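You operate a simulated robot arm through the tools that you are given. There is no shell and no other tool.

You run a simulated robot arm. Do the job below in one go: nothing can be reset, and whatever is moved stays where it is left.

JOB
Put things in order on the top of the green table. At the end: the water bottle (marked "PEACH") from the top of the green table stands where the red can stood; the gold brass weight is on the white plate; the red can stands where the gold brass weight stood; the blue roll stands where the water bottle stood; whatever was shut is shut again. Leave all else as you found it, and nothing knocked over.

Only the result counts: the job must be done as asked and must still hold three seconds after the hand-in. Knocking over, shifting, dropping, spilling or breaking anything else fails it.

ROBOT AND FRAMES
A 6-joint arm with a two-finger parallel gripper, fixed in place. Base frame: the origin is at the foot of the arm, x ahead of it, y to its left, z up; the work surface is at about z = 0. Readings come in mm, rad, newtons and seconds.
With the tool pointing down near the work surface it reaches from about 140 to 580 mm from the base axis. Its first joint turns from -1.152 to 1.152 rad. Payload 2.1 kg.
Tool frame: the origin (TCP) lies between the finger pads and is the grasp point; the fingertips stand 30 mm ahead of it; z points along the fingers, y is the line along which they close. Largest opening 94 mm; finger width 28, thickness 10; the body of the gripper, 50 by 96 mm, starts 55 mm behind the TCP.
Orientation is told as [roll, pitch, yaw] about the base's x, y, z axes, in that order, counted from this pose: with the fingers straight down and closing along the base's y, the tool's x points along the base's -x, its y along +y and its z along -z.

CONTROLS
- The arm moves only by the tool step_arm. Its argument "targets" is a list of rows, each an object (a shift or turn left out is 0, a gripper value left out holds the last) with "xyz": the shift along the tool's x, y, z in cm, a list of three; "angular": the turn, a rotation vector about the tool's x, y, z in rad, a list of three; "jaw": the gripper command, from -1 (shut) to 1 (fully open), values between in proportion. In form: [{"xyz": [dx, dy, dz], "angular": [rx, ry, rz], "jaw": jaw}, ...]. A call has 1 to 20 rows; each row shifts and turns the commanded pose from where the row before left it, along the tool's axes as they then stand. A row lasts 0.2 s, in which the tool goes at most 50 mm and 0.15 rad; a call with a longer step from one row to the next is refused whole, and so is a gripper value outside its range. Where a pose cannot be reached the arm comes as near as it can. A force on the tool above 40 N (or 10 N above the force at the start of the call, whichever is more), or a blocked arm, ends the call early, and 0.2 s more pass. The fingers move at their own pace (about 72 mm/s each) and stop on an object; they squeeze with about 45 N. The grip force told is the motor's: it shows also when the fingers shut on nothing. Time passes only in rows, and 0.2 s behind the last, so rows that do not move let the fingers close. The reply holds the time, the measured pose of the TCP, the force on the tool along the base axes, the opening and the grip force, in the units named above and with some noise, with the torque about the TCP (base axes, N m) and any sound that the robot's microphone picked up.
- Cameras (640 x 400 px; columns grow to the right, rows downward): "scene" is fixed at [44.1, -358.9, 491.5]; the picture's right is [0.91, -0.42, 0.00], its down [-0.24, -0.52, -0.82] and it looks along [0.34, 0.75, -0.57] (base axes); focal length 280 px, centre (320, 200). "wrist" rides on the gripper at [76, 14, -103] in the tool frame; the picture's right is [-0.18, 0.98, 0.00], its down [-0.75, -0.14, -0.64] and it looks along [-0.63, -0.12, 0.77] (tool axes); focal length 243 px, centre (320, 200). There is no depth. A picture from a camera that has moved, and an enlarged one, comes with that camera's place and axes in the base frame and with its lens. The place of the scene camera against the robot may be out by one fixed shift of up to 12 mm in any direction.
- grab_frame(camera): a new picture of that camera. It takes no simulated time.
- close_up(camera, box): a new picture of the part [left, top, right, bottom] of that camera's present view, enlarged. It takes no simulated time.
- hand_in(): hands the job in; it is judged then, once.

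Nothing tells you positions but the pictures and the camera data. Unless the task says otherwise, let go and move clear before handing in.

The tools are called after "Request:" as name(argument=value, ...) on one line, values as JSON. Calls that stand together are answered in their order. step_arm: Moves the arm, as the interface text tells. Its arguments: {"type":"object","properties":{"targets":{"type":"array","items":{"type":"object","properties":{"xyz":{"type":"array","items":{"type":"number"}},"angular":{"type":"array","items":{"type":"number"}},"jaw":{"type":"number"}}}}},"required":["targets"]} The other tools are called the same way: grab_frame (camera) takes a picture; close_up (camera, box) takes an enlarged picture of a part of a camera's view; hand_in () hands the job in.

At the start:

```text
clock: 0.0
tool_pos: [314.7, 190.4, 305.9]
tcp_rot: [0.002, -0.001, 0.001]
contact_force: [0.2, 0.0, 0.1]
ft_torque: [0.01, 0.01, 0.0]
width: 94.1
finger_force: 0.1
```

scene: 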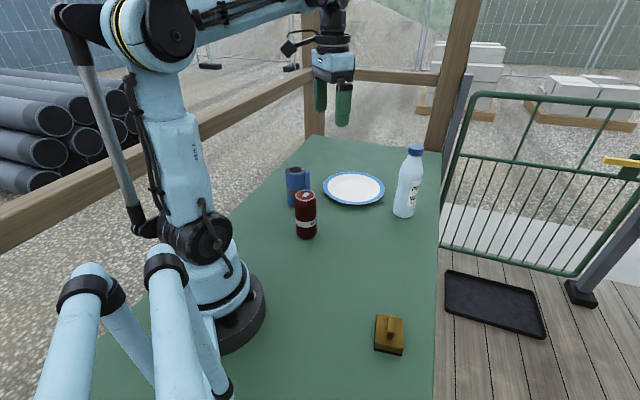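
wrist: 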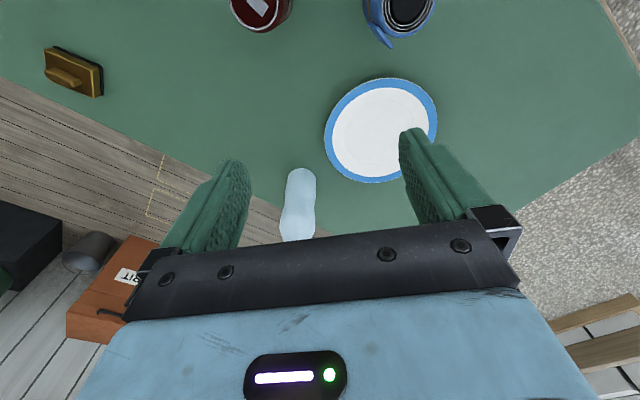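

I see a green table with a red can, a blue roll, a white plate, a bottle and a brass weight. I'll take enlarged views first to locate things precisely.

Request:
close_up(camera="scene", box=[270, 130, 450, 250])

Request:
close_up(camera="scene", box=[340, 290, 460, 370])

Request:
close_up(camera="wrist", box=[0, 0, 320, 200])

Request:
close_up(camera="wrist", box=[220, 0, 540, 200])

Request:
close_up(camera="wrist", box=[0, 150, 320, 350])

```text
3.33 times, centred on (360, 190) of scene
camera zoom: at [44.1, -358.9, 491.5], right [0.91, -0.42, 0.0], down [-0.24, -0.52, -0.82], along [0.34, 0.75, -0.57], focal length 934 px, centre (187, 233)
```

zoom: 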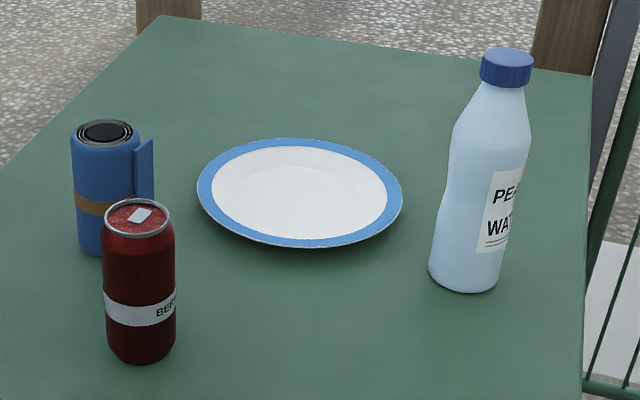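

```text
5.00 times, centred on (400, 330) of scene
camera zoom: at [44.1, -358.9, 491.5], right [0.91, -0.42, 0.0], down [-0.24, -0.52, -0.82], along [0.34, 0.75, -0.57], focal length 1401 px, centre (-80, -450)
```

zoom: 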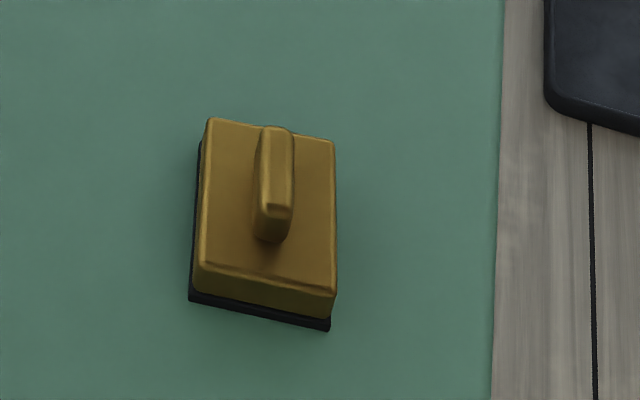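

```text
2.00 times, centred on (160, 100) of wrist
camera zoom: at [238.0, 205.7, 406.6], right [0.18, 0.98, 0.0], down [0.75, -0.14, 0.64], along [0.63, -0.12, -0.77], focal length 485 px, centre (640, 400)
```

zoom: 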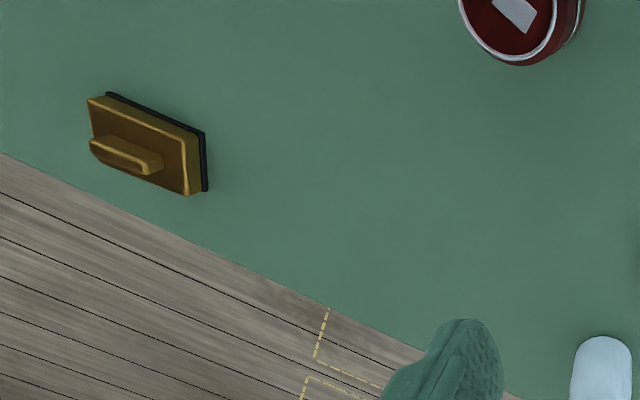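

```text
2.00 times, centred on (380, 100) of wrist
camera zoom: at [238.0, 205.7, 406.6], right [0.18, 0.98, 0.0], down [0.75, -0.14, 0.64], along [0.63, -0.12, -0.77], focal length 485 px, centre (200, 400)
```

zoom: 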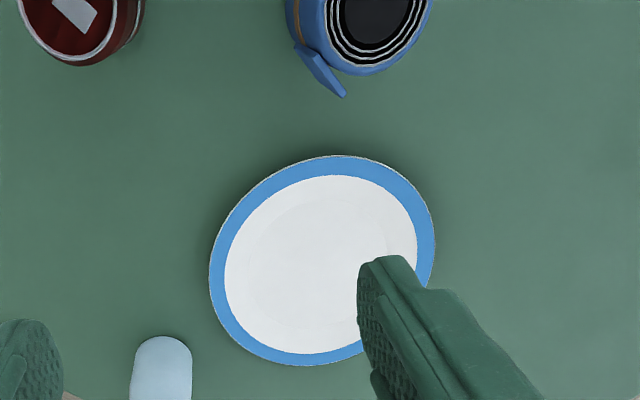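

```text
2.00 times, centred on (160, 250) of wrist
camera zoom: at [238.0, 205.7, 406.6], right [0.18, 0.98, 0.0], down [0.75, -0.14, 0.64], along [0.63, -0.12, -0.77], focal length 485 px, centre (640, 100)
```

zoom: 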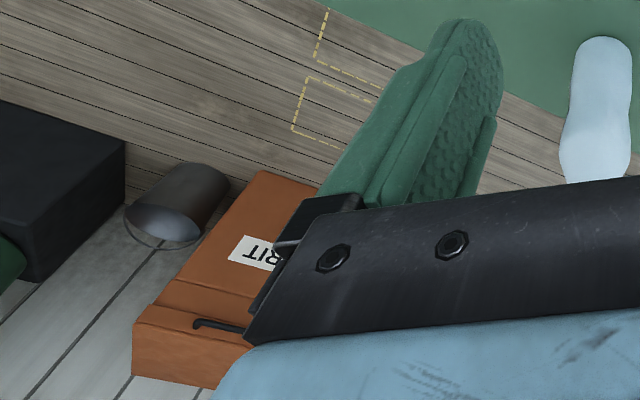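

The weight sits near (260,-160), the can near (237,150), the plate near (435,278), the bottle near (520,118) and the roll behind the can, but the two cameras disagree by a centimetre or two. I'll move the wrist camera to get closer measurements.

Request:
step_arm(targets=[{"xyz": [3, -2, 0], "jaw": 1}, {"xyz": [3, -2, 0]}, {"xyz": [3, -2, 0]}, {"xyz": [0, 0, 0]}])

Request:
grab_frame(camera="wrist")

```text
clock: 1.0
tool_pos: [223.2, 129.1, 304.1]
tcp_rot: [0.002, -0.002, 0.0]
contact_force: [0.1, 0.2, 0.0]
ft_torque: [0.0, 0.02, 0.0]
width: 94.2
finger_force: 0.1
```

```text
taken
camera wrist: at [147.2, 144.8, 407.8], right [0.18, 0.98, 0.0], down [0.75, -0.14, 0.64], along [0.63, -0.12, -0.77], focal length 243 px, centre (320, 200)
```

wrist: 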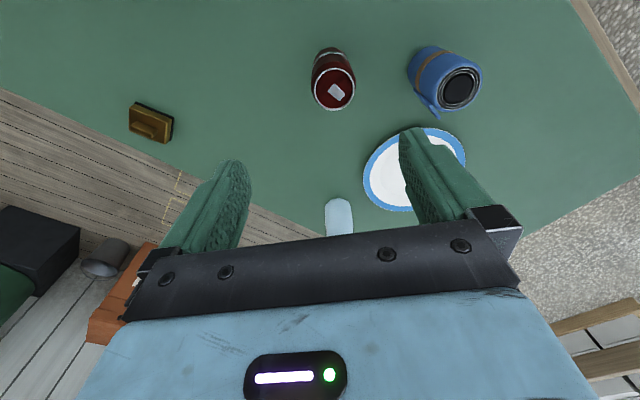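

Request:
close_up(camera="wrist", box=[290, 30, 498, 160])

Request:
close_up(camera="wrist", box=[290, 120, 482, 240])

Request:
close_up(camera="wrist", box=[80, 70, 240, 170])

```text
3.08 times, centred on (394, 95) of wrist
camera zoom: at [147.2, 144.8, 407.8], right [0.18, 0.98, 0.0], down [0.75, -0.14, 0.64], along [0.63, -0.12, -0.77], focal length 746 px, centre (92, 523)
```

zoom: 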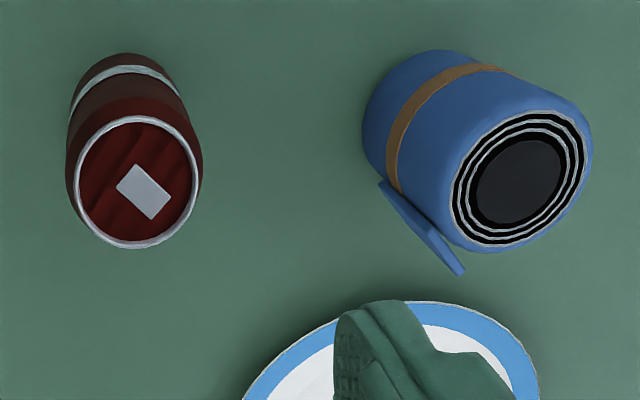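

```text
3.33 times, centred on (386, 180) of wrist
camera zoom: at [147.2, 144.8, 407.8], right [0.18, 0.98, 0.0], down [0.75, -0.14, 0.64], along [0.63, -0.12, -0.77], focal length 809 px, centre (100, 267)
```

zoom: 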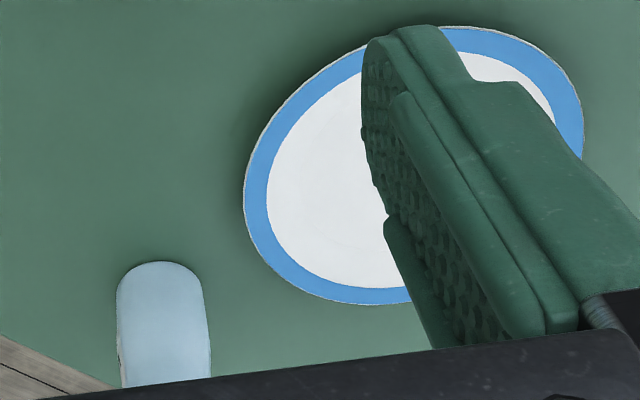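

```text
4.00 times, centred on (160, 120) of wrist
camera zoom: at [147.2, 144.8, 407.8], right [0.18, 0.98, 0.0], down [0.75, -0.14, 0.64], along [0.63, -0.12, -0.77], focal length 970 px, centre (960, 520)
```

zoom: 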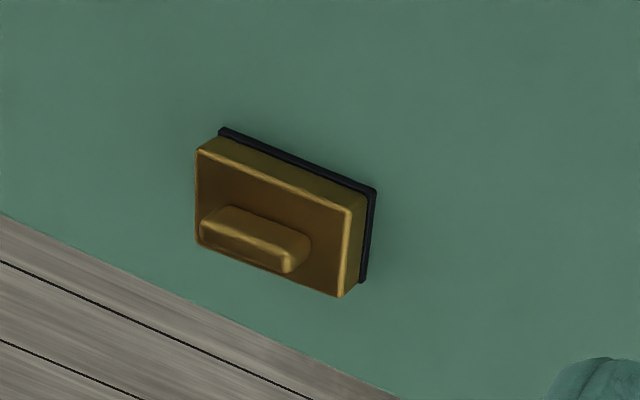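

The wrist view puts the weight at about (257,-167) with its long axis near 53°, the can at (232,147), the plate at (430,276), the bottle at (515,116) and the roll at (262,295). I'll move over the weight and look closer.

Request:
step_arm(targets=[{"xyz": [0, -3.7, 0]}, {"xyz": [0, -3.7, 0]}, {"xyz": [0, -3.7, 0]}, {"xyz": [0, -3.7, 0]}, {"xyz": [0, -3.7, 1]}, {"xyz": [0, -3.7, 2]}, {"xyz": [0, -3.7, 2]}, {"xyz": [0, -3.7, 3]}, {"xyz": [0, 0, 2]}, {"xyz": [0, 0, 0]}])

Request:
grab_frame(camera="wrist")

Request:
grab_frame(camera="scene")

```text
clock: 3.2
tool_pos: [225.2, -165.7, 203.1]
tcp_rot: [0.002, -0.002, 0.001]
contact_force: [0.1, -0.3, 0.0]
ft_torque: [-0.02, 0.01, 0.03]
width: 94.0
finger_force: 0.0
```

```text
taken
camera wrist: at [148.0, -150.9, 305.8], right [0.18, 0.98, 0.0], down [0.75, -0.14, 0.64], along [0.63, -0.12, -0.77], focal length 243 px, centre (320, 200)
```

wrist: 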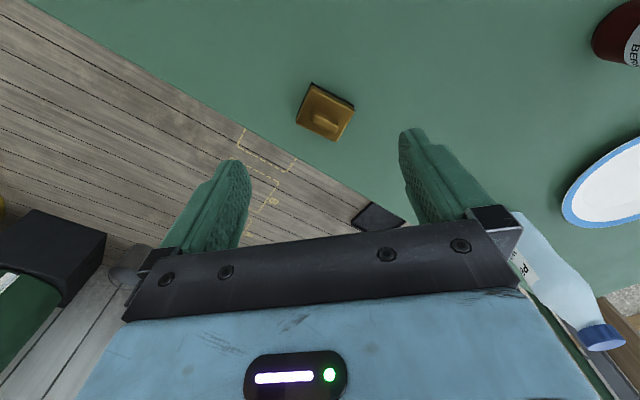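

```text
taken
```

scene: 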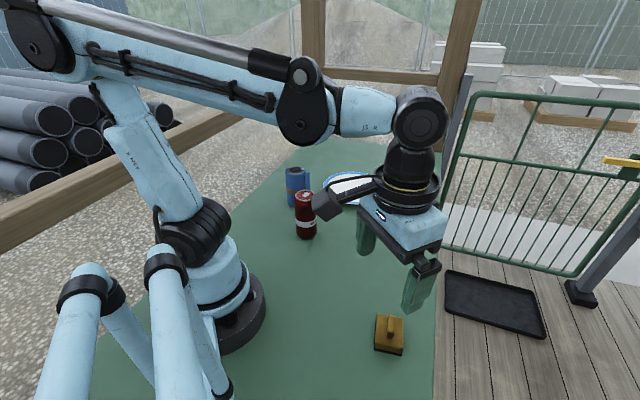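

The weight is now right ahead of the gripper with clear space around it. I'll zoom in to fix its position and angle.

Request:
close_up(camera="wrist", box=[270, 60, 390, 160])

Request:
close_up(camera="wrist", box=[480, 0, 640, 360])

```text
4.00 times, centred on (330, 110) of wrist
camera zoom: at [148.0, -150.9, 305.8], right [0.18, 0.98, 0.0], down [0.75, -0.14, 0.64], along [0.63, -0.12, -0.77], focal length 970 px, centre (280, 560)
```

zoom: 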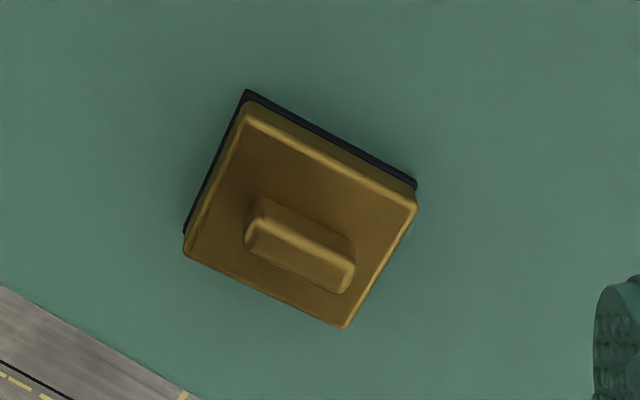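

```text
1.11 times, centred on (560, 180) of wrist
camera zoom: at [148.0, -150.9, 305.8], right [0.18, 0.98, 0.0], down [0.75, -0.14, 0.64], along [0.63, -0.12, -0.77], focal length 270 px, centre (53, 222)
```

zoom: 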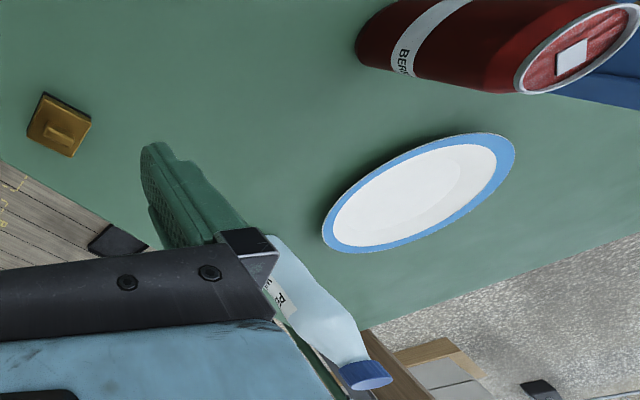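

The weight's centre is (259,-166), about 58 x 48 mm with the long axis at 52°, the body about 18 mm high and a small handle on top. I'll centre over it and turn the gripper to close across its short side.

Request:
step_arm(targets=[{"xyz": [-3.4, 0, 2]}, {"xyz": [0, 0, 2], "angular": [0, 0, -0.131]}, {"xyz": [0, 0, 1], "angular": [0, 0, -0.131]}, {"angular": [0, 0, -0.131]}, {"angular": [0, 0, -0.131]}, {"angular": [0, 0, -0.131]}, {"angular": [0, 0, -0.131]}, {"angular": [0, 0, -0.13]}, {}])

Request:
grab_frame(camera="wrist")

Request:
close_up(camera="scene", box=[320, 200, 480, 380])

```text
clock: 5.2
tool_pos: [257.5, -165.2, 153.1]
tcp_rot: [0.001, -0.002, 0.919]
contact_force: [0.5, -0.1, -0.1]
ft_torque: [-0.01, 0.01, 0.04]
width: 94.1
finger_force: 0.0
```

```text
taken
camera wrist: at [200.7, -215.9, 256.1], right [-0.67, 0.74, 0.0], down [0.57, 0.51, 0.64], along [0.48, 0.43, -0.77], focal length 243 px, centre (320, 200)
```

wrist: 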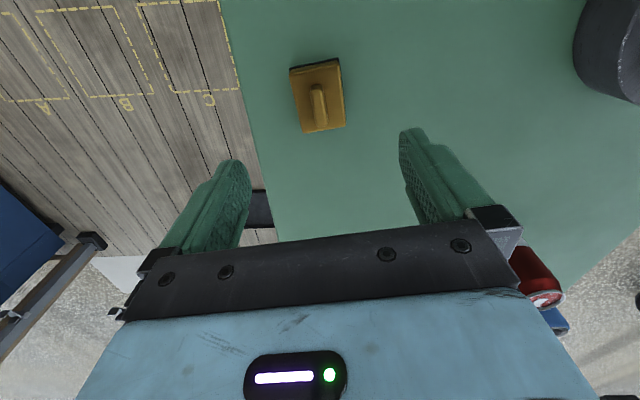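

```text
2.22 times, centred on (400, 290) of scene
camera zoom: at [44.1, -358.9, 491.5], right [0.91, -0.42, 0.0], down [-0.24, -0.52, -0.82], along [0.34, 0.75, -0.57], focal length 623 px, centre (142, 0)
```

zoom: 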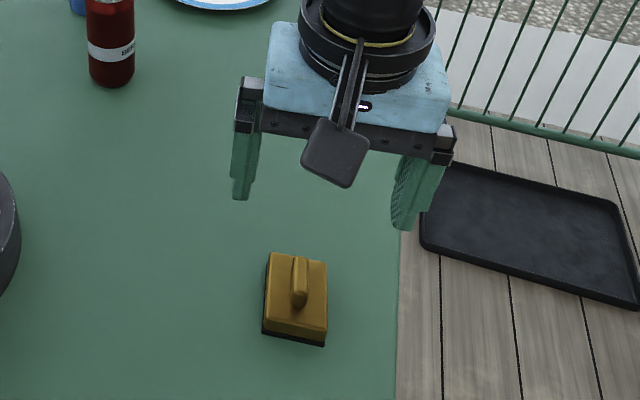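

Request:
close_up(camera="wrist", box=[270, 40, 370, 150])

```text
3.64 times, centred on (320, 95) of wrist
camera zoom: at [200.7, -215.9, 256.1], right [-0.67, 0.74, 0.0], down [0.57, 0.51, 0.64], along [0.48, 0.43, -0.77], focal length 882 px, centre (320, 582)
```

zoom: 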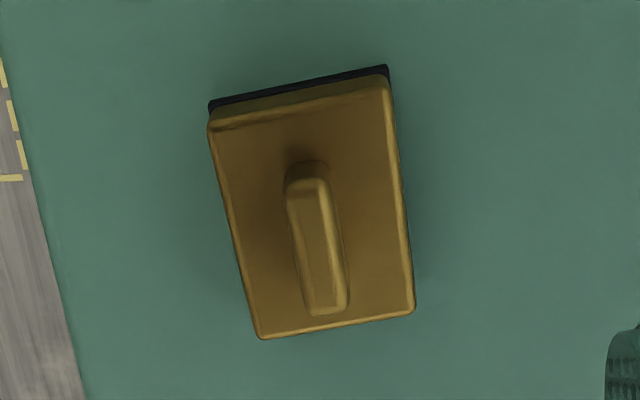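

The gripper is centred on the weight and aligned with it. I'll go down and close on the body.

Request:
step_arm(targets=[{"xyz": [0, 0, 4]}, {"xyz": [0, 0, 4]}, {"xyz": [0, 0, 2]}, {"xyz": [0, 0, 1]}, {"xyz": [0, 0, 0.7]}, {}])

Request:
close_up(camera="scene", box=[320, 240, 480, 380])

Request:
grab_frame(camera="wrist")

```text
clock: 6.6
tool_pos: [259.7, -164.0, 36.2]
tcp_rot: [-0.001, -0.001, 0.915]
contact_force: [-0.5, -0.1, 0.0]
ft_torque: [-0.01, 0.0, -0.01]
width: 93.9
finger_force: 0.2
```

```text
2.86 times, centred on (400, 310) of scene
camera zoom: at [44.1, -358.9, 491.5], right [0.91, -0.42, 0.0], down [-0.24, -0.52, -0.82], along [0.34, 0.75, -0.57], focal length 801 px, centre (91, -114)
```

zoom: 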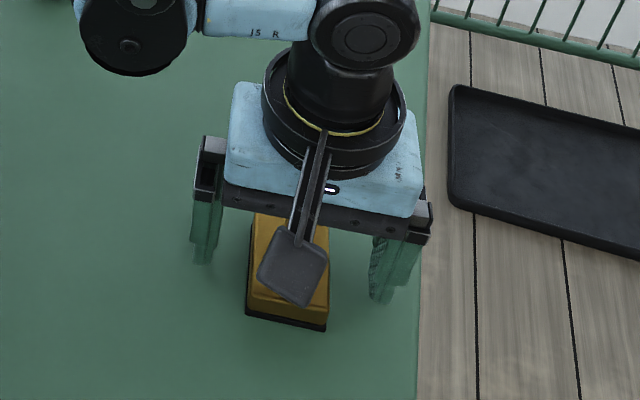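

```text
taken
camera wrist: at [201.5, -216.0, 139.0], right [-0.67, 0.74, 0.0], down [0.57, 0.51, 0.64], along [0.48, 0.43, -0.77], focal length 243 px, centre (320, 200)
```

wrist: 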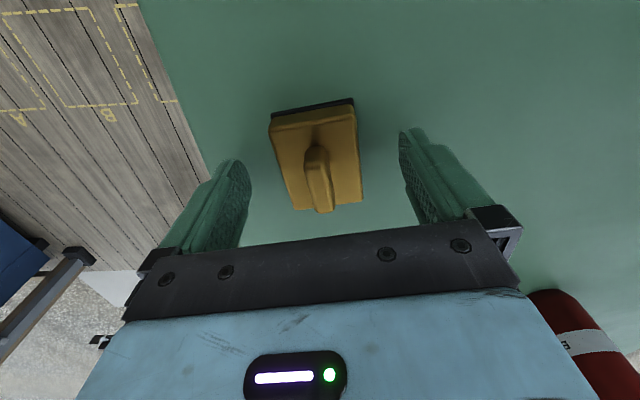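

The weight sits between the fingers. I'll close and then lift a little to check the grip.

Request:
step_arm(targets=[{"jaw": -1}, {"jaw": -1}, {"jaw": -1}, {"jaw": -1}])

Request:
step_arm(targets=[{"xyz": [0, 0, -1]}, {"xyz": [0, 0, -2]}, {}])

Request:
close_up(camera="wrist", box=[200, 60, 440, 240])

Request:
close_up(camera="scene", box=[320, 240, 480, 380])

```text
clock: 7.6
tool_pos: [260.0, -165.4, 36.4]
tcp_rot: [0.001, 0.0, 0.915]
contact_force: [-1.6, 0.3, 0.4]
ft_torque: [0.03, 0.08, 0.01]
width: 45.4
finger_force: 45.1
```

```text
clock: 8.4
tool_pos: [260.2, -166.3, 67.8]
tcp_rot: [0.0, -0.001, 0.915]
contact_force: [0.7, -0.3, -4.5]
ft_torque: [0.01, -0.01, -0.01]
width: 45.4
finger_force: 45.0
```

```text
2.22 times, centred on (320, 150) of wrist
camera zoom: at [202.5, -216.0, 169.5], right [-0.67, 0.74, 0.0], down [0.57, 0.51, 0.64], along [0.48, 0.43, -0.77], focal length 539 px, centre (320, 311)
```

zoom: 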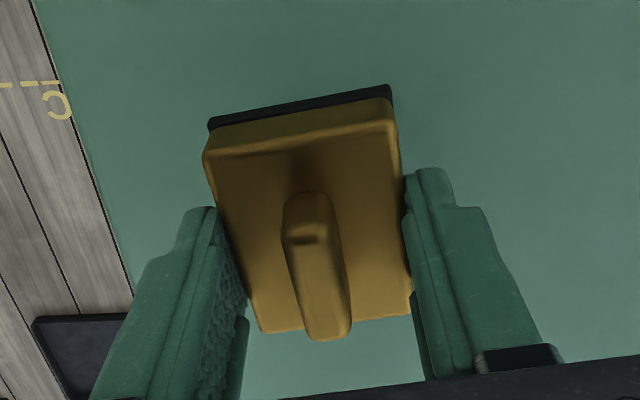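

```text
2.86 times, centred on (400, 310) of scene
camera zoom: at [44.1, -358.9, 491.4], right [0.91, -0.42, 0.0], down [-0.24, -0.52, -0.82], along [0.34, 0.75, -0.57], focal length 801 px, centre (91, -114)
```

zoom: 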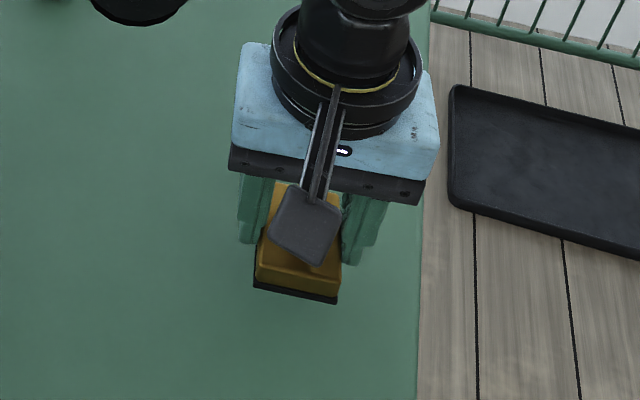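

The weight is held securely (about 0.46 kg). Next I'll lift it to a safe height and carry it to above the plate.

Request:
step_arm(targets=[{"xyz": [0, 0, -4.5]}, {"xyz": [0, 0, -4.5]}, {"xyz": [0, 0, -4.5]}, {"xyz": [-3.78, 1.12, 0]}, {"xyz": [-3.78, 1.12, 0]}, {"xyz": [-3.78, 1.12, 0]}, {"xyz": [-3.78, 1.12, 0]}, {"xyz": [-3.78, 1.12, 0]}, {"xyz": [-3.78, 1.12, 0]}, {"xyz": [-3.78, 1.12, 0]}, {"xyz": [-3.78, 1.12, 0]}, {"xyz": [-3.78, 1.12, 0]}, {"xyz": [-3.78, 1.12, 0]}, {"xyz": [-3.78, 1.12, 0]}, {"xyz": [-3.78, 1.12, 0]}, {}])

Request:
grab_frame(camera="wrist")

Request:
grab_frame(camera="scene")

```text
clock: 11.8
tool_pos: [429.0, 276.7, 201.3]
tcp_rot: [0.0, -0.003, 0.916]
contact_force: [-0.3, 0.1, -3.6]
ft_torque: [0.0, 0.04, -0.04]
width: 45.7
finger_force: 44.9
```

```text
taken
camera wrist: at [370.1, 225.7, 302.4], right [-0.67, 0.74, 0.0], down [0.57, 0.51, 0.64], along [0.48, 0.43, -0.77], focal length 243 px, centre (320, 200)
```

wrist: 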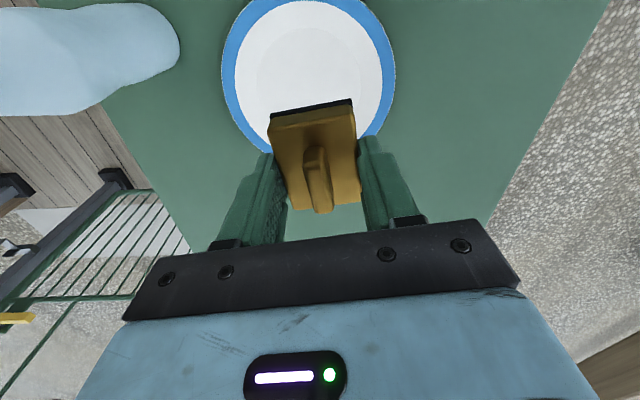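

```text
taken
```

scene: 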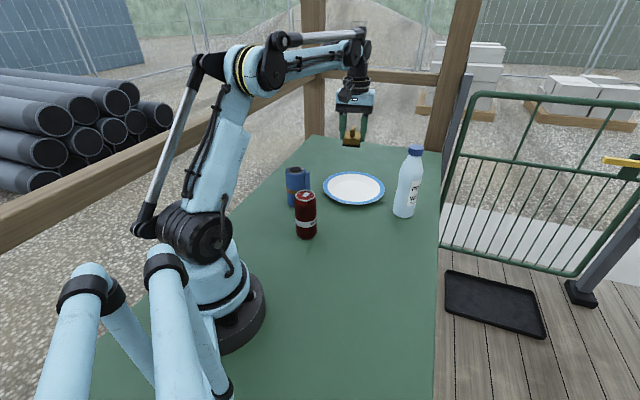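

Request:
close_up(camera="wrist", box=[200, 0, 420, 180])

Request:
close_up(camera="scene", box=[270, 30, 450, 240])

```text
2.22 times, centred on (310, 90) of wrist
camera zoom: at [370.1, 225.7, 302.4], right [-0.67, 0.74, 0.0], down [0.57, 0.51, 0.64], along [0.48, 0.43, -0.77], focal length 539 px, centre (342, 444)
```

zoom: 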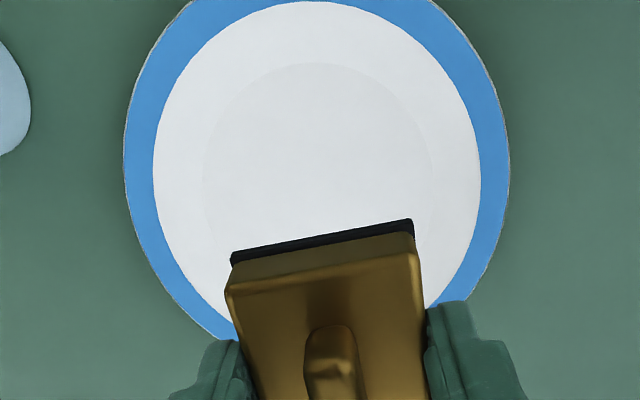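

```text
1.90 times, centred on (360, 135) of scene
camera zoom: at [44.1, -358.9, 491.5], right [0.91, -0.42, 0.0], down [-0.24, -0.52, -0.82], along [0.34, 0.75, -0.57], focal length 534 px, centre (244, 324)
```

zoom: 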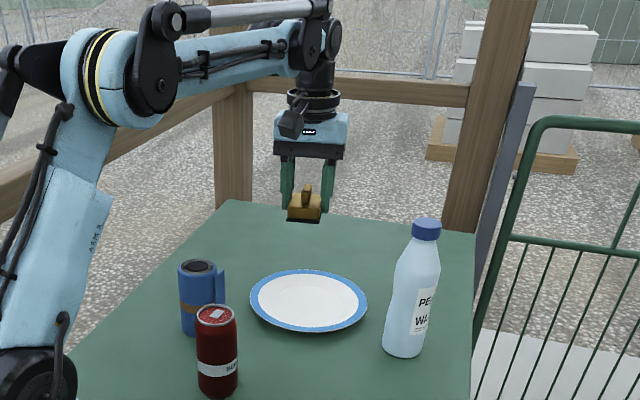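

The plate centre is at about (433,272) and its flat bottom has a radius of about 59 mm. I'll nudge over and start lowering.

Request:
step_arm(targets=[{"xyz": [0.1, -0.52, 3]}, {"xyz": [0, 0, 4]}, {"xyz": [0, 0, 4]}, {"xyz": [0, 0, 2.5]}, {}])

Request:
close_up(camera="scene", box=[290, 110, 410, 220])

Request:
grab_frame(camera="wrist")

```text
clock: 13.0
tool_pos: [432.0, 272.3, 65.8]
tcp_rot: [0.001, -0.003, 0.915]
contact_force: [0.2, 0.6, -3.8]
ft_torque: [-0.01, 0.01, -0.01]
width: 45.6
finger_force: 44.9
```

```text
3.64 times, centred on (350, 165) of scene
camera zoom: at [44.1, -358.9, 491.5], right [0.91, -0.42, 0.0], down [-0.24, -0.52, -0.82], along [0.34, 0.75, -0.57], focal length 1019 px, centre (211, 327)
```

zoom: 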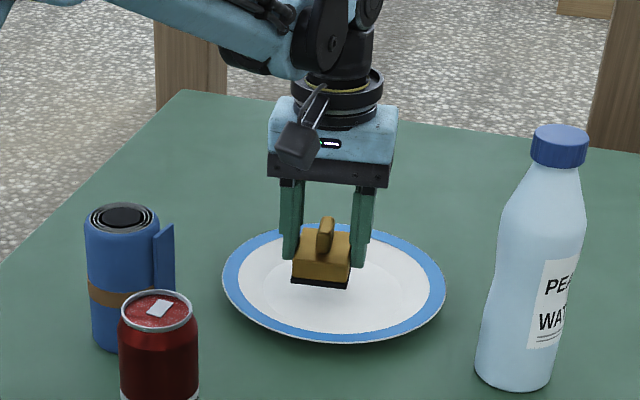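

```text
taken
camera wrist: at [373.4, 222.1, 168.0], right [-0.67, 0.74, 0.0], down [0.57, 0.51, 0.64], along [0.48, 0.43, -0.77], focal length 243 px, centre (320, 200)
```

wrist: 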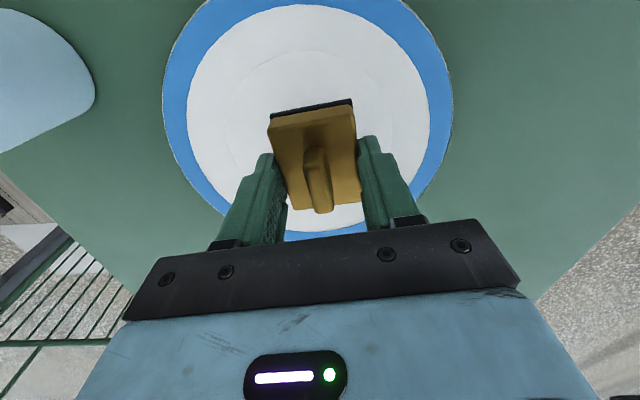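

The weight is over the plate's flat part. I'll lower it slowly and watch for contact.

Request:
step_arm(targets=[{"xyz": [-0.3, -0.27, 1]}, {"xyz": [0, 0, 0.8]}, {}])

Request:
step_arm(targets=[{"xyz": [0, 0, 0.2]}, {}])

Request:
step_arm(targets=[{"xyz": [0, 0, 0.2]}, {}])

```text
clock: 13.8
tool_pos: [436.3, 273.5, 49.1]
tcp_rot: [0.0, -0.001, 0.917]
contact_force: [0.3, -0.5, -4.0]
ft_torque: [-0.03, -0.01, -0.01]
width: 45.5
finger_force: 45.4
```

```text
clock: 14.4
tool_pos: [435.2, 272.8, 46.3]
tcp_rot: [-0.002, -0.002, 0.914]
contact_force: [1.0, 0.9, -3.8]
ft_torque: [0.01, 0.01, 0.01]
width: 45.3
finger_force: 44.5
```

```text
clock: 15.0
tool_pos: [435.9, 273.5, 44.8]
tcp_rot: [0.0, -0.001, 0.917]
contact_force: [0.8, -0.4, -4.3]
ft_torque: [0.01, -0.03, 0.0]
width: 45.5
finger_force: 45.0
```

Request:
step_arm(targets=[{"xyz": [0, 0, 0.15]}, {}])

Request:
step_arm(targets=[{"xyz": [0, 0, 0.1]}, {}])

Request:
close_up(camera="scene", box=[310, 140, 390, 215])

```text
clock: 15.6
tool_pos: [435.1, 273.6, 43.8]
tcp_rot: [0.0, -0.001, 0.916]
contact_force: [-0.1, 0.1, -3.7]
ft_torque: [0.0, 0.0, 0.02]
width: 45.4
finger_force: 45.1
```

```text
clock: 16.2
tool_pos: [435.7, 273.8, 42.5]
tcp_rot: [0.0, -0.003, 0.918]
contact_force: [0.1, -0.9, -3.6]
ft_torque: [0.0, -0.04, -0.01]
width: 45.6
finger_force: 45.2
```

```text
5.33 times, centred on (350, 178) of scene
camera zoom: at [44.1, -358.9, 491.5], right [0.91, -0.42, 0.0], down [-0.24, -0.52, -0.82], along [0.34, 0.75, -0.57], focal length 1494 px, centre (160, 320)
```

zoom: 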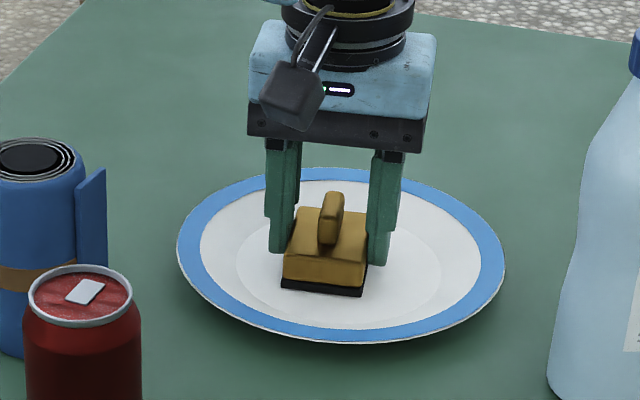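

Request:
step_arm(targets=[{"xyz": [0, 0, 0.1]}, {}])

Request:
step_arm(targets=[{"xyz": [0, 0, 0.1]}, {}])

Request:
step_arm(targets=[{"xyz": [0, 0, 0.1]}, {}])

```text
clock: 16.8
tool_pos: [434.7, 273.9, 41.2]
tcp_rot: [0.0, -0.001, 0.916]
contact_force: [-0.1, 0.3, -3.4]
ft_torque: [0.0, -0.01, -0.04]
width: 45.8
finger_force: 45.1
```

```text
clock: 17.4
tool_pos: [435.4, 273.0, 41.5]
tcp_rot: [-0.001, -0.002, 0.916]
contact_force: [0.5, -0.7, -2.1]
ft_torque: [0.02, 0.01, -0.01]
width: 45.5
finger_force: 44.8
```

```text
clock: 18.0
tool_pos: [436.9, 272.9, 39.6]
tcp_rot: [-0.001, -0.002, 0.915]
contact_force: [-1.8, 0.7, 13.3]
ft_torque: [0.02, 0.04, 0.04]
width: 45.3
finger_force: 45.6
```

The weight has touched the plate. I'll back off a hair, open the fingers partway and lift away.

Request:
step_arm(targets=[{"xyz": [0, 0, -0.06]}, {"jaw": 0.25}, {}, {}])

Request:
step_arm(targets=[{"xyz": [0, 0, -1]}, {"xyz": [0, 0, -3]}, {"xyz": [0, 0, -4]}, {"xyz": [0, 0, -4]}, {"xyz": [0, 0, -4]}, {"jaw": 1}])

Request:
close_up(camera="scene", box=[270, 130, 450, 250])

Request:
grab_frame(camera="wrist")

```text
clock: 19.0
tool_pos: [435.1, 273.6, 39.7]
tcp_rot: [0.0, 0.0, 0.916]
contact_force: [0.4, -0.2, 0.4]
ft_torque: [-0.02, -0.02, 0.04]
width: 58.8
finger_force: 0.1
```

```text
clock: 20.4
tool_pos: [434.9, 275.5, 200.8]
tcp_rot: [0.0, -0.002, 0.917]
contact_force: [-0.3, -0.6, -0.1]
ft_torque: [0.01, 0.04, 0.02]
width: 93.9
finger_force: 0.1
```

```text
3.33 times, centred on (360, 190) of scene
camera zoom: at [44.1, -358.9, 491.5], right [0.91, -0.42, 0.0], down [-0.24, -0.52, -0.82], along [0.34, 0.75, -0.57], focal length 934 px, centre (187, 233)
```

zoom: 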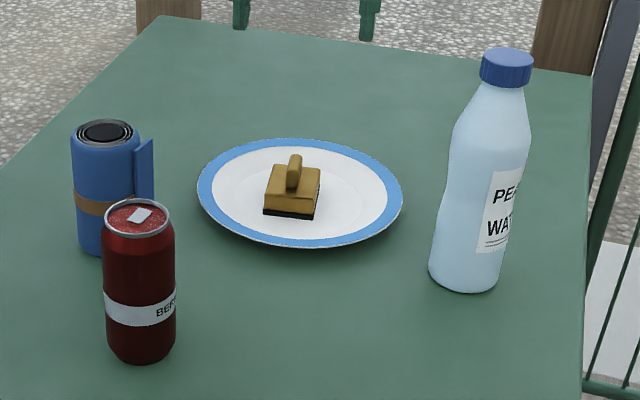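

```text
taken
camera wrist: at [376.7, 224.0, 302.6], right [-0.67, 0.74, 0.0], down [0.57, 0.51, 0.64], along [0.48, 0.43, -0.77], focal length 243 px, centre (320, 200)
```

wrist: 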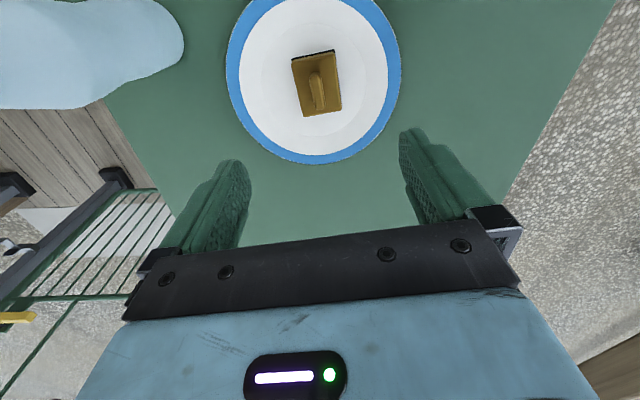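

The weight rests on the plate, and the plate has not moved. Next I'll turn the gripper back and go above the can.

Request:
step_arm(targets=[{"xyz": [0, 0, -1], "angular": [0, 0, 0.131]}, {"xyz": [0, 0, -1], "angular": [0, 0, 0.131]}, {"angular": [0, 0, 0.131]}, {"angular": [0, 0, 0.131]}, {"angular": [0, 0, 0.131]}, {"angular": [0, 0, 0.131]}, {"angular": [0, 0, 0.13]}, {"xyz": [3.42, -2.13, 0]}, {"xyz": [3.42, -2.13, 0]}, {"xyz": [3.42, -2.13, 0]}, {"xyz": [3.42, -2.13, 0]}, {"xyz": [3.42, -2.13, 0]}, {"xyz": [3.42, -2.13, 0]}, {}])

Request:
grab_frame(camera="wrist")

Request:
close_up(camera="wrist", box=[240, 0, 480, 150])

```text
clock: 23.4
tool_pos: [229.2, 146.7, 220.3]
tcp_rot: [0.002, -0.002, -0.001]
contact_force: [0.1, 0.0, 0.3]
ft_torque: [0.0, -0.03, 0.0]
width: 94.0
finger_force: 0.1
```

```text
taken
camera wrist: at [154.1, 161.5, 323.0], right [0.18, 0.98, 0.0], down [0.75, -0.14, 0.64], along [0.63, -0.12, -0.77], focal length 243 px, centre (320, 200)
```

wrist: 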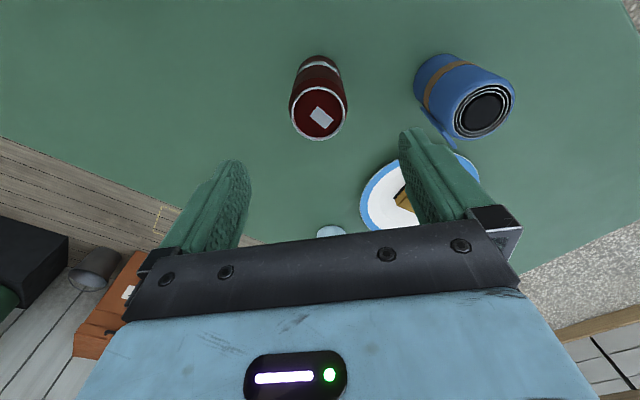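

```text
2.67 times, centred on (360, 75) of wrist
camera zoom: at [154.1, 161.5, 323.0], right [0.18, 0.98, 0.0], down [0.75, -0.14, 0.64], along [0.63, -0.12, -0.77], focal length 647 px, centre (213, 533)
```

zoom: 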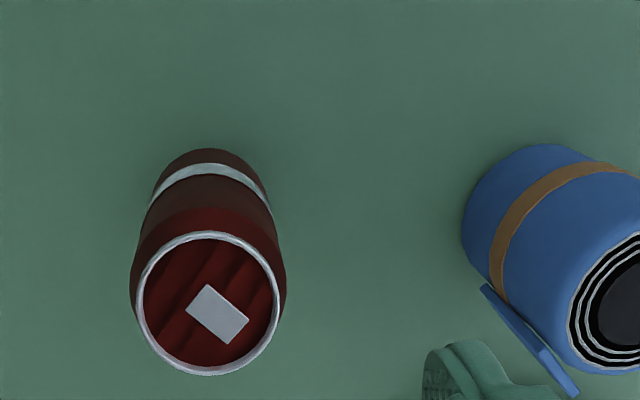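

The can centre is (231.6,146), about 111 mm tall and 54 mm across. I'll centre over it, descend to mid-height and check before closing.

Request:
step_arm(targets=[{"xyz": [-0.24, -0.07, 3]}, {"xyz": [0, 0, 4]}, {"xyz": [0, 0, 4]}, {"xyz": [0, 0, 4.2]}, {}])

Request:
grab_frame(camera="wrist")

Request:
close_up(camera="scene", box=[240, 130, 380, 260])

```text
clock: 24.6
tool_pos: [234.8, 143.3, 67.3]
tcp_rot: [0.002, -0.002, 0.0]
contact_force: [0.4, -0.1, -0.6]
ft_torque: [0.0, -0.01, 0.0]
width: 93.9
finger_force: 0.1
```

```text
taken
camera wrist: at [158.5, 157.7, 170.3], right [0.18, 0.98, 0.0], down [0.75, -0.14, 0.64], along [0.63, -0.12, -0.77], focal length 243 px, centre (320, 200)
```

wrist: 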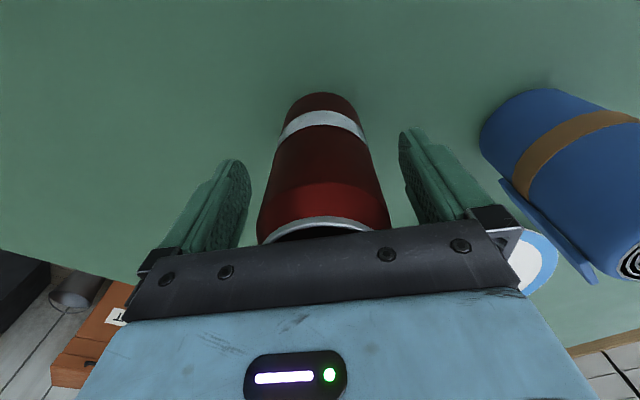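

```text
3.08 times, centred on (310, 195) of scene
camera zoom: at [44.1, -358.9, 491.5], right [0.91, -0.42, 0.0], down [-0.24, -0.52, -0.82], along [0.34, 0.75, -0.57], focal length 862 px, centre (351, 215)
```

zoom: 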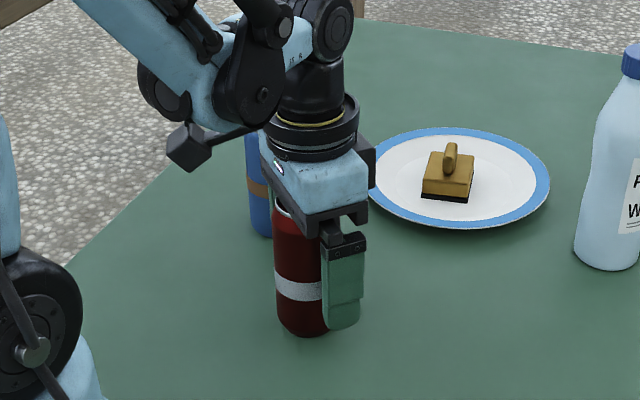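

The can is between the fingers, within about 2 mm of centre. I'll nudge to centre it and close.

Request:
step_arm(targets=[{"xyz": [0.15, 0.2, 0]}, {"jaw": 0.05}, {}, {}])

Request:
step_arm(targets=[{}, {}])

```text
clock: 25.6
tool_pos: [234.6, 144.9, 67.5]
tcp_rot: [0.003, 0.0, 0.0]
contact_force: [-0.1, -0.3, 0.5]
ft_torque: [0.03, 0.01, 0.02]
width: 51.0
finger_force: 19.7
```

```text
clock: 26.2
tool_pos: [234.4, 144.8, 68.7]
tcp_rot: [0.002, -0.001, 0.0]
contact_force: [0.0, -1.4, -0.4]
ft_torque: [-0.01, 0.0, -0.01]
width: 50.7
finger_force: 6.7
```

Request:
step_arm(targets=[{"jaw": -0.15}, {}, {}])

```text
clock: 27.0
tool_pos: [232.4, 146.0, 67.8]
tcp_rot: [0.002, -0.001, 0.0]
contact_force: [0.3, 0.1, -0.7]
ft_torque: [0.03, 0.0, -0.04]
width: 49.6
finger_force: 44.8
```

The grip is firm on the can. I'll lift a little and check the load.

Request:
step_arm(targets=[{"xyz": [0, 0, -1]}, {"xyz": [0, 0, -2]}, {}])

Request:
close_up(camera="scene", box=[240, 130, 380, 260])

Request:
grab_frame(camera="wrist")

```text
clock: 27.8
tool_pos: [233.2, 145.0, 98.1]
tcp_rot: [0.003, -0.001, 0.0]
contact_force: [-0.1, -0.8, -0.6]
ft_torque: [-0.03, 0.04, -0.01]
width: 49.4
finger_force: 44.9
```

```text
3.08 times, centred on (310, 195) of scene
camera zoom: at [44.1, -358.9, 491.5], right [0.91, -0.42, 0.0], down [-0.24, -0.52, -0.82], along [0.34, 0.75, -0.57], focal length 862 px, centre (351, 215)
```

zoom: 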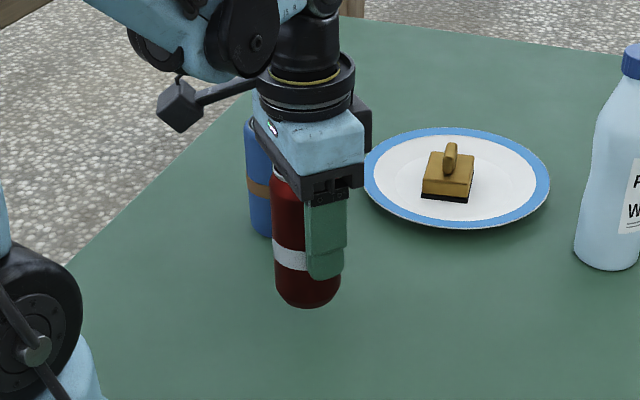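

```text
taken
camera wrist: at [156.6, 160.9, 200.5], right [0.18, 0.98, 0.0], down [0.75, -0.14, 0.64], along [0.63, -0.12, -0.77], focal length 243 px, centre (320, 200)
```

wrist: 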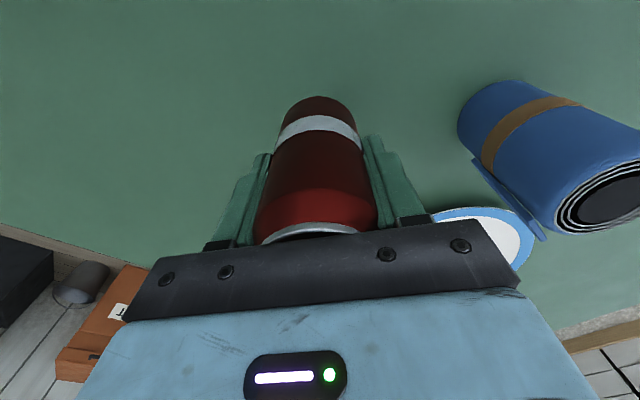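

The can is held and light. I'll carry it to the weight's old spot.

Request:
step_arm(targets=[{"xyz": [0, 0, -2.5]}, {"xyz": [0, 0, -2.7]}, {"xyz": [-0.303, -3.456, 0]}, {"xyz": [-0.303, -3.456, 0]}, {"xyz": [-0.303, -3.456, 0]}, {"xyz": [-0.303, -3.456, 0]}, {"xyz": [-0.303, -3.456, 0]}, {"xyz": [-0.303, -3.456, 0]}, {"xyz": [-0.303, -3.456, 0]}, {"xyz": [-0.303, -3.456, 0]}, {"xyz": [-0.303, -3.456, 0]}, {}, {}])

Request:
grab_frame(camera="wrist")

Request:
grab_frame(camera="scene")

```text
clock: 30.6
tool_pos: [259.4, -166.2, 147.4]
tcp_rot: [0.002, -0.001, 0.0]
contact_force: [0.8, 0.1, 0.8]
ft_torque: [-0.01, 0.01, -0.01]
width: 49.4
finger_force: 45.0
```

```text
taken
camera wrist: at [182.6, -152.0, 250.5], right [0.18, 0.98, 0.0], down [0.75, -0.14, 0.64], along [0.63, -0.12, -0.77], focal length 243 px, centre (320, 200)
```

wrist: 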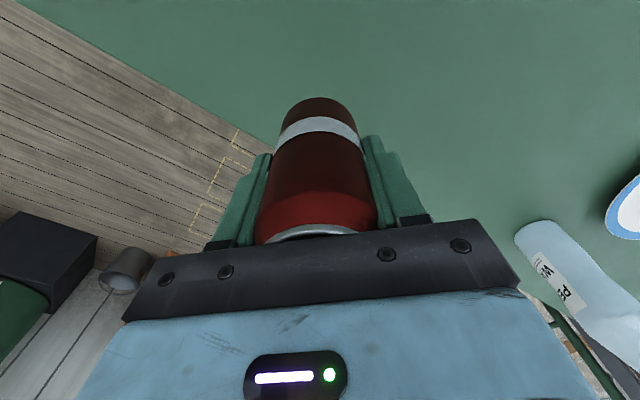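

```text
taken
```

scene: 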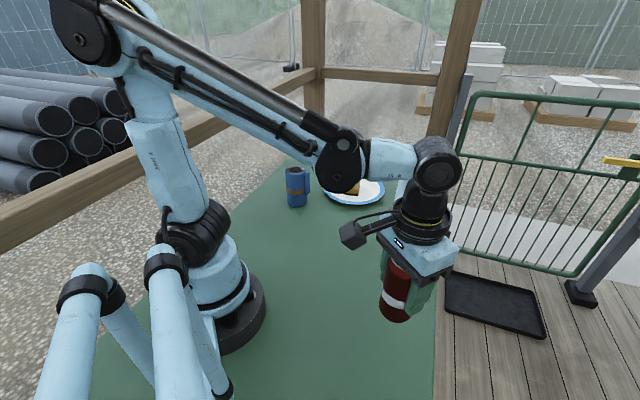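

The can hangs over the target at (259,-166). I'll lower it and feel for the table.

Request:
step_arm(targets=[{"xyz": [0, 0, 3]}, {"xyz": [0, 0, 2.5]}, {"xyz": [0, 0, 1.2]}, {"xyz": [0, 0, 0.6]}, {}])

Request:
step_arm(targets=[{"xyz": [-0.05, 0, 0.2]}, {}])

Request:
step_arm(targets=[{"xyz": [0, 0, 0.1]}, {}])

```text
clock: 31.8
tool_pos: [258.7, -166.3, 74.7]
tcp_rot: [0.001, -0.001, -0.001]
contact_force: [-0.2, -0.3, -0.5]
ft_torque: [0.05, 0.02, 0.03]
width: 49.2
finger_force: 45.1
```

```text
clock: 32.4
tool_pos: [259.2, -164.1, 73.4]
tcp_rot: [0.002, -0.001, 0.002]
contact_force: [-0.2, 0.3, 0.2]
ft_torque: [-0.02, 0.01, 0.01]
width: 49.0
finger_force: 45.0
```

```text
clock: 33.0
tool_pos: [258.3, -165.0, 73.3]
tcp_rot: [0.003, -0.001, 0.0]
contact_force: [0.3, -0.1, -0.4]
ft_torque: [-0.01, 0.01, 0.01]
width: 49.1
finger_force: 44.4
```

Request:
step_arm(targets=[{"xyz": [0, 0, 0.2]}, {}])

Request:
step_arm(targets=[{"xyz": [0, 0, 0.1]}, {}])

Request:
step_arm(targets=[{"xyz": [0, 0, 0.1]}, {}])

Request:
close_up(camera="scene", box=[340, 240, 460, 380])

```text
clock: 33.6
tool_pos: [258.9, -164.6, 69.9]
tcp_rot: [0.002, -0.002, 0.0]
contact_force: [0.1, -0.4, -0.1]
ft_torque: [-0.03, 0.04, 0.05]
width: 49.1
finger_force: 45.3
```

```text
clock: 34.2
tool_pos: [258.8, -164.3, 70.2]
tcp_rot: [0.002, -0.001, -0.001]
contact_force: [0.1, -0.2, -0.8]
ft_torque: [0.01, 0.01, 0.0]
width: 49.3
finger_force: 45.3
```

```text
clock: 34.8
tool_pos: [259.8, -164.4, 69.3]
tcp_rot: [0.002, -0.001, 0.0]
contact_force: [-0.1, 0.2, -0.8]
ft_torque: [0.04, -0.01, -0.02]
width: 49.2
finger_force: 44.8
```

```text
2.86 times, centred on (400, 310) of scene
camera zoom: at [44.1, -358.9, 491.5], right [0.91, -0.42, 0.0], down [-0.24, -0.52, -0.82], along [0.34, 0.75, -0.57], focal length 801 px, centre (91, -114)
```

zoom: 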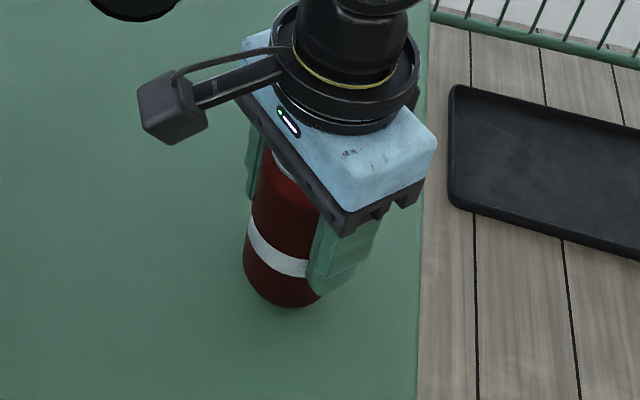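

Request:
step_arm(targets=[{"xyz": [0, 0, 0.1]}, {}])

Request:
step_arm(targets=[{"xyz": [0, 0, 0.1]}, {}])

Request:
step_arm(targets=[{"xyz": [0, 0, 0.1]}, {}])

```text
clock: 35.4
tool_pos: [259.3, -165.4, 69.0]
tcp_rot: [0.003, -0.001, -0.001]
contact_force: [-1.0, 0.7, -0.1]
ft_torque: [0.01, -0.03, -0.02]
width: 49.2
finger_force: 45.3
```

```text
clock: 36.0
tool_pos: [259.0, -164.7, 68.5]
tcp_rot: [-0.002, -0.002, 0.0]
contact_force: [-1.2, -1.6, 6.7]
ft_torque: [-0.15, 0.01, -0.03]
width: 49.3
finger_force: 45.3
```

```text
clock: 36.6
tool_pos: [259.0, -164.0, 67.1]
tcp_rot: [0.002, -0.002, -0.001]
contact_force: [0.3, -1.6, 14.9]
ft_torque: [-0.18, -0.1, 0.01]
width: 49.3
finger_force: 44.7
```

The can is on the table. I'll relax the pressure, open and rise straight up.

Request:
step_arm(targets=[{"xyz": [0, 0, -0.13]}, {}, {"jaw": 0.3}, {"jaw": 0.9}, {}, {}])

Request:
step_arm(targets=[{"xyz": [0, 0, -1]}, {"xyz": [0, 0, -3]}, {"xyz": [0, 0, -4]}, {"xyz": [0, 0, -4]}, {"xyz": [0, 0, -3]}, {"jaw": 1}])

Request:
close_up(camera="scene", box=[320, 220, 480, 380])

Request:
grab_frame(camera="wrist")

```text
clock: 38.0
tool_pos: [259.3, -164.3, 68.9]
tcp_rot: [0.002, -0.001, 0.0]
contact_force: [-0.5, 1.1, -0.6]
ft_torque: [0.04, 0.01, 0.0]
width: 89.4
finger_force: 0.1
```

```text
clock: 39.4
tool_pos: [259.8, -166.4, 216.1]
tcp_rot: [0.001, -0.002, -0.001]
contact_force: [0.1, -0.2, -0.3]
ft_torque: [0.03, 0.01, -0.01]
width: 94.0
finger_force: 0.1
```

```text
2.50 times, centred on (400, 300) of scene
camera zoom: at [44.1, -358.9, 491.5], right [0.91, -0.42, 0.0], down [-0.24, -0.52, -0.82], along [0.34, 0.75, -0.57], focal length 700 px, centre (120, -50)
```

zoom: 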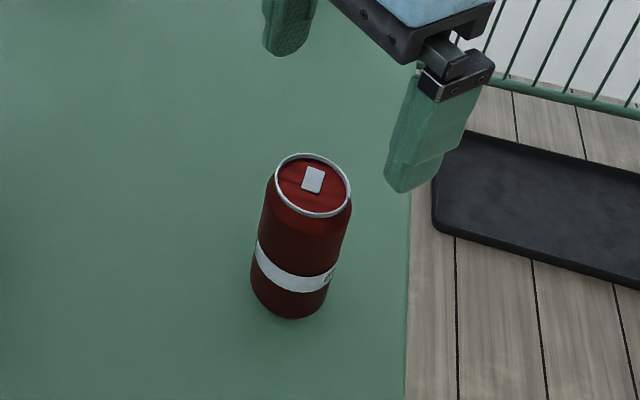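

```text
taken
camera wrist: at [183.1, -150.5, 319.2], right [0.18, 0.98, 0.0], down [0.75, -0.14, 0.64], along [0.63, -0.12, -0.77], focal length 243 px, centre (320, 200)
```

wrist: 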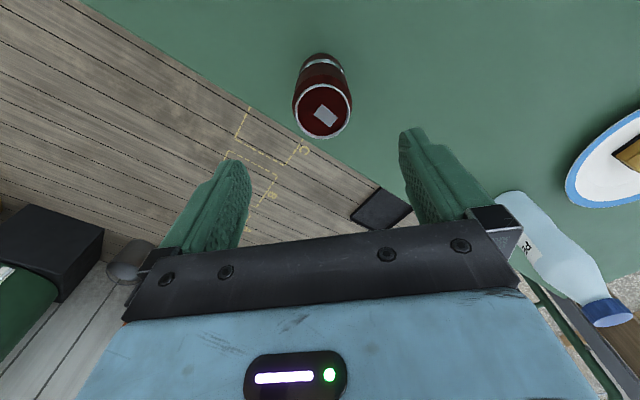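

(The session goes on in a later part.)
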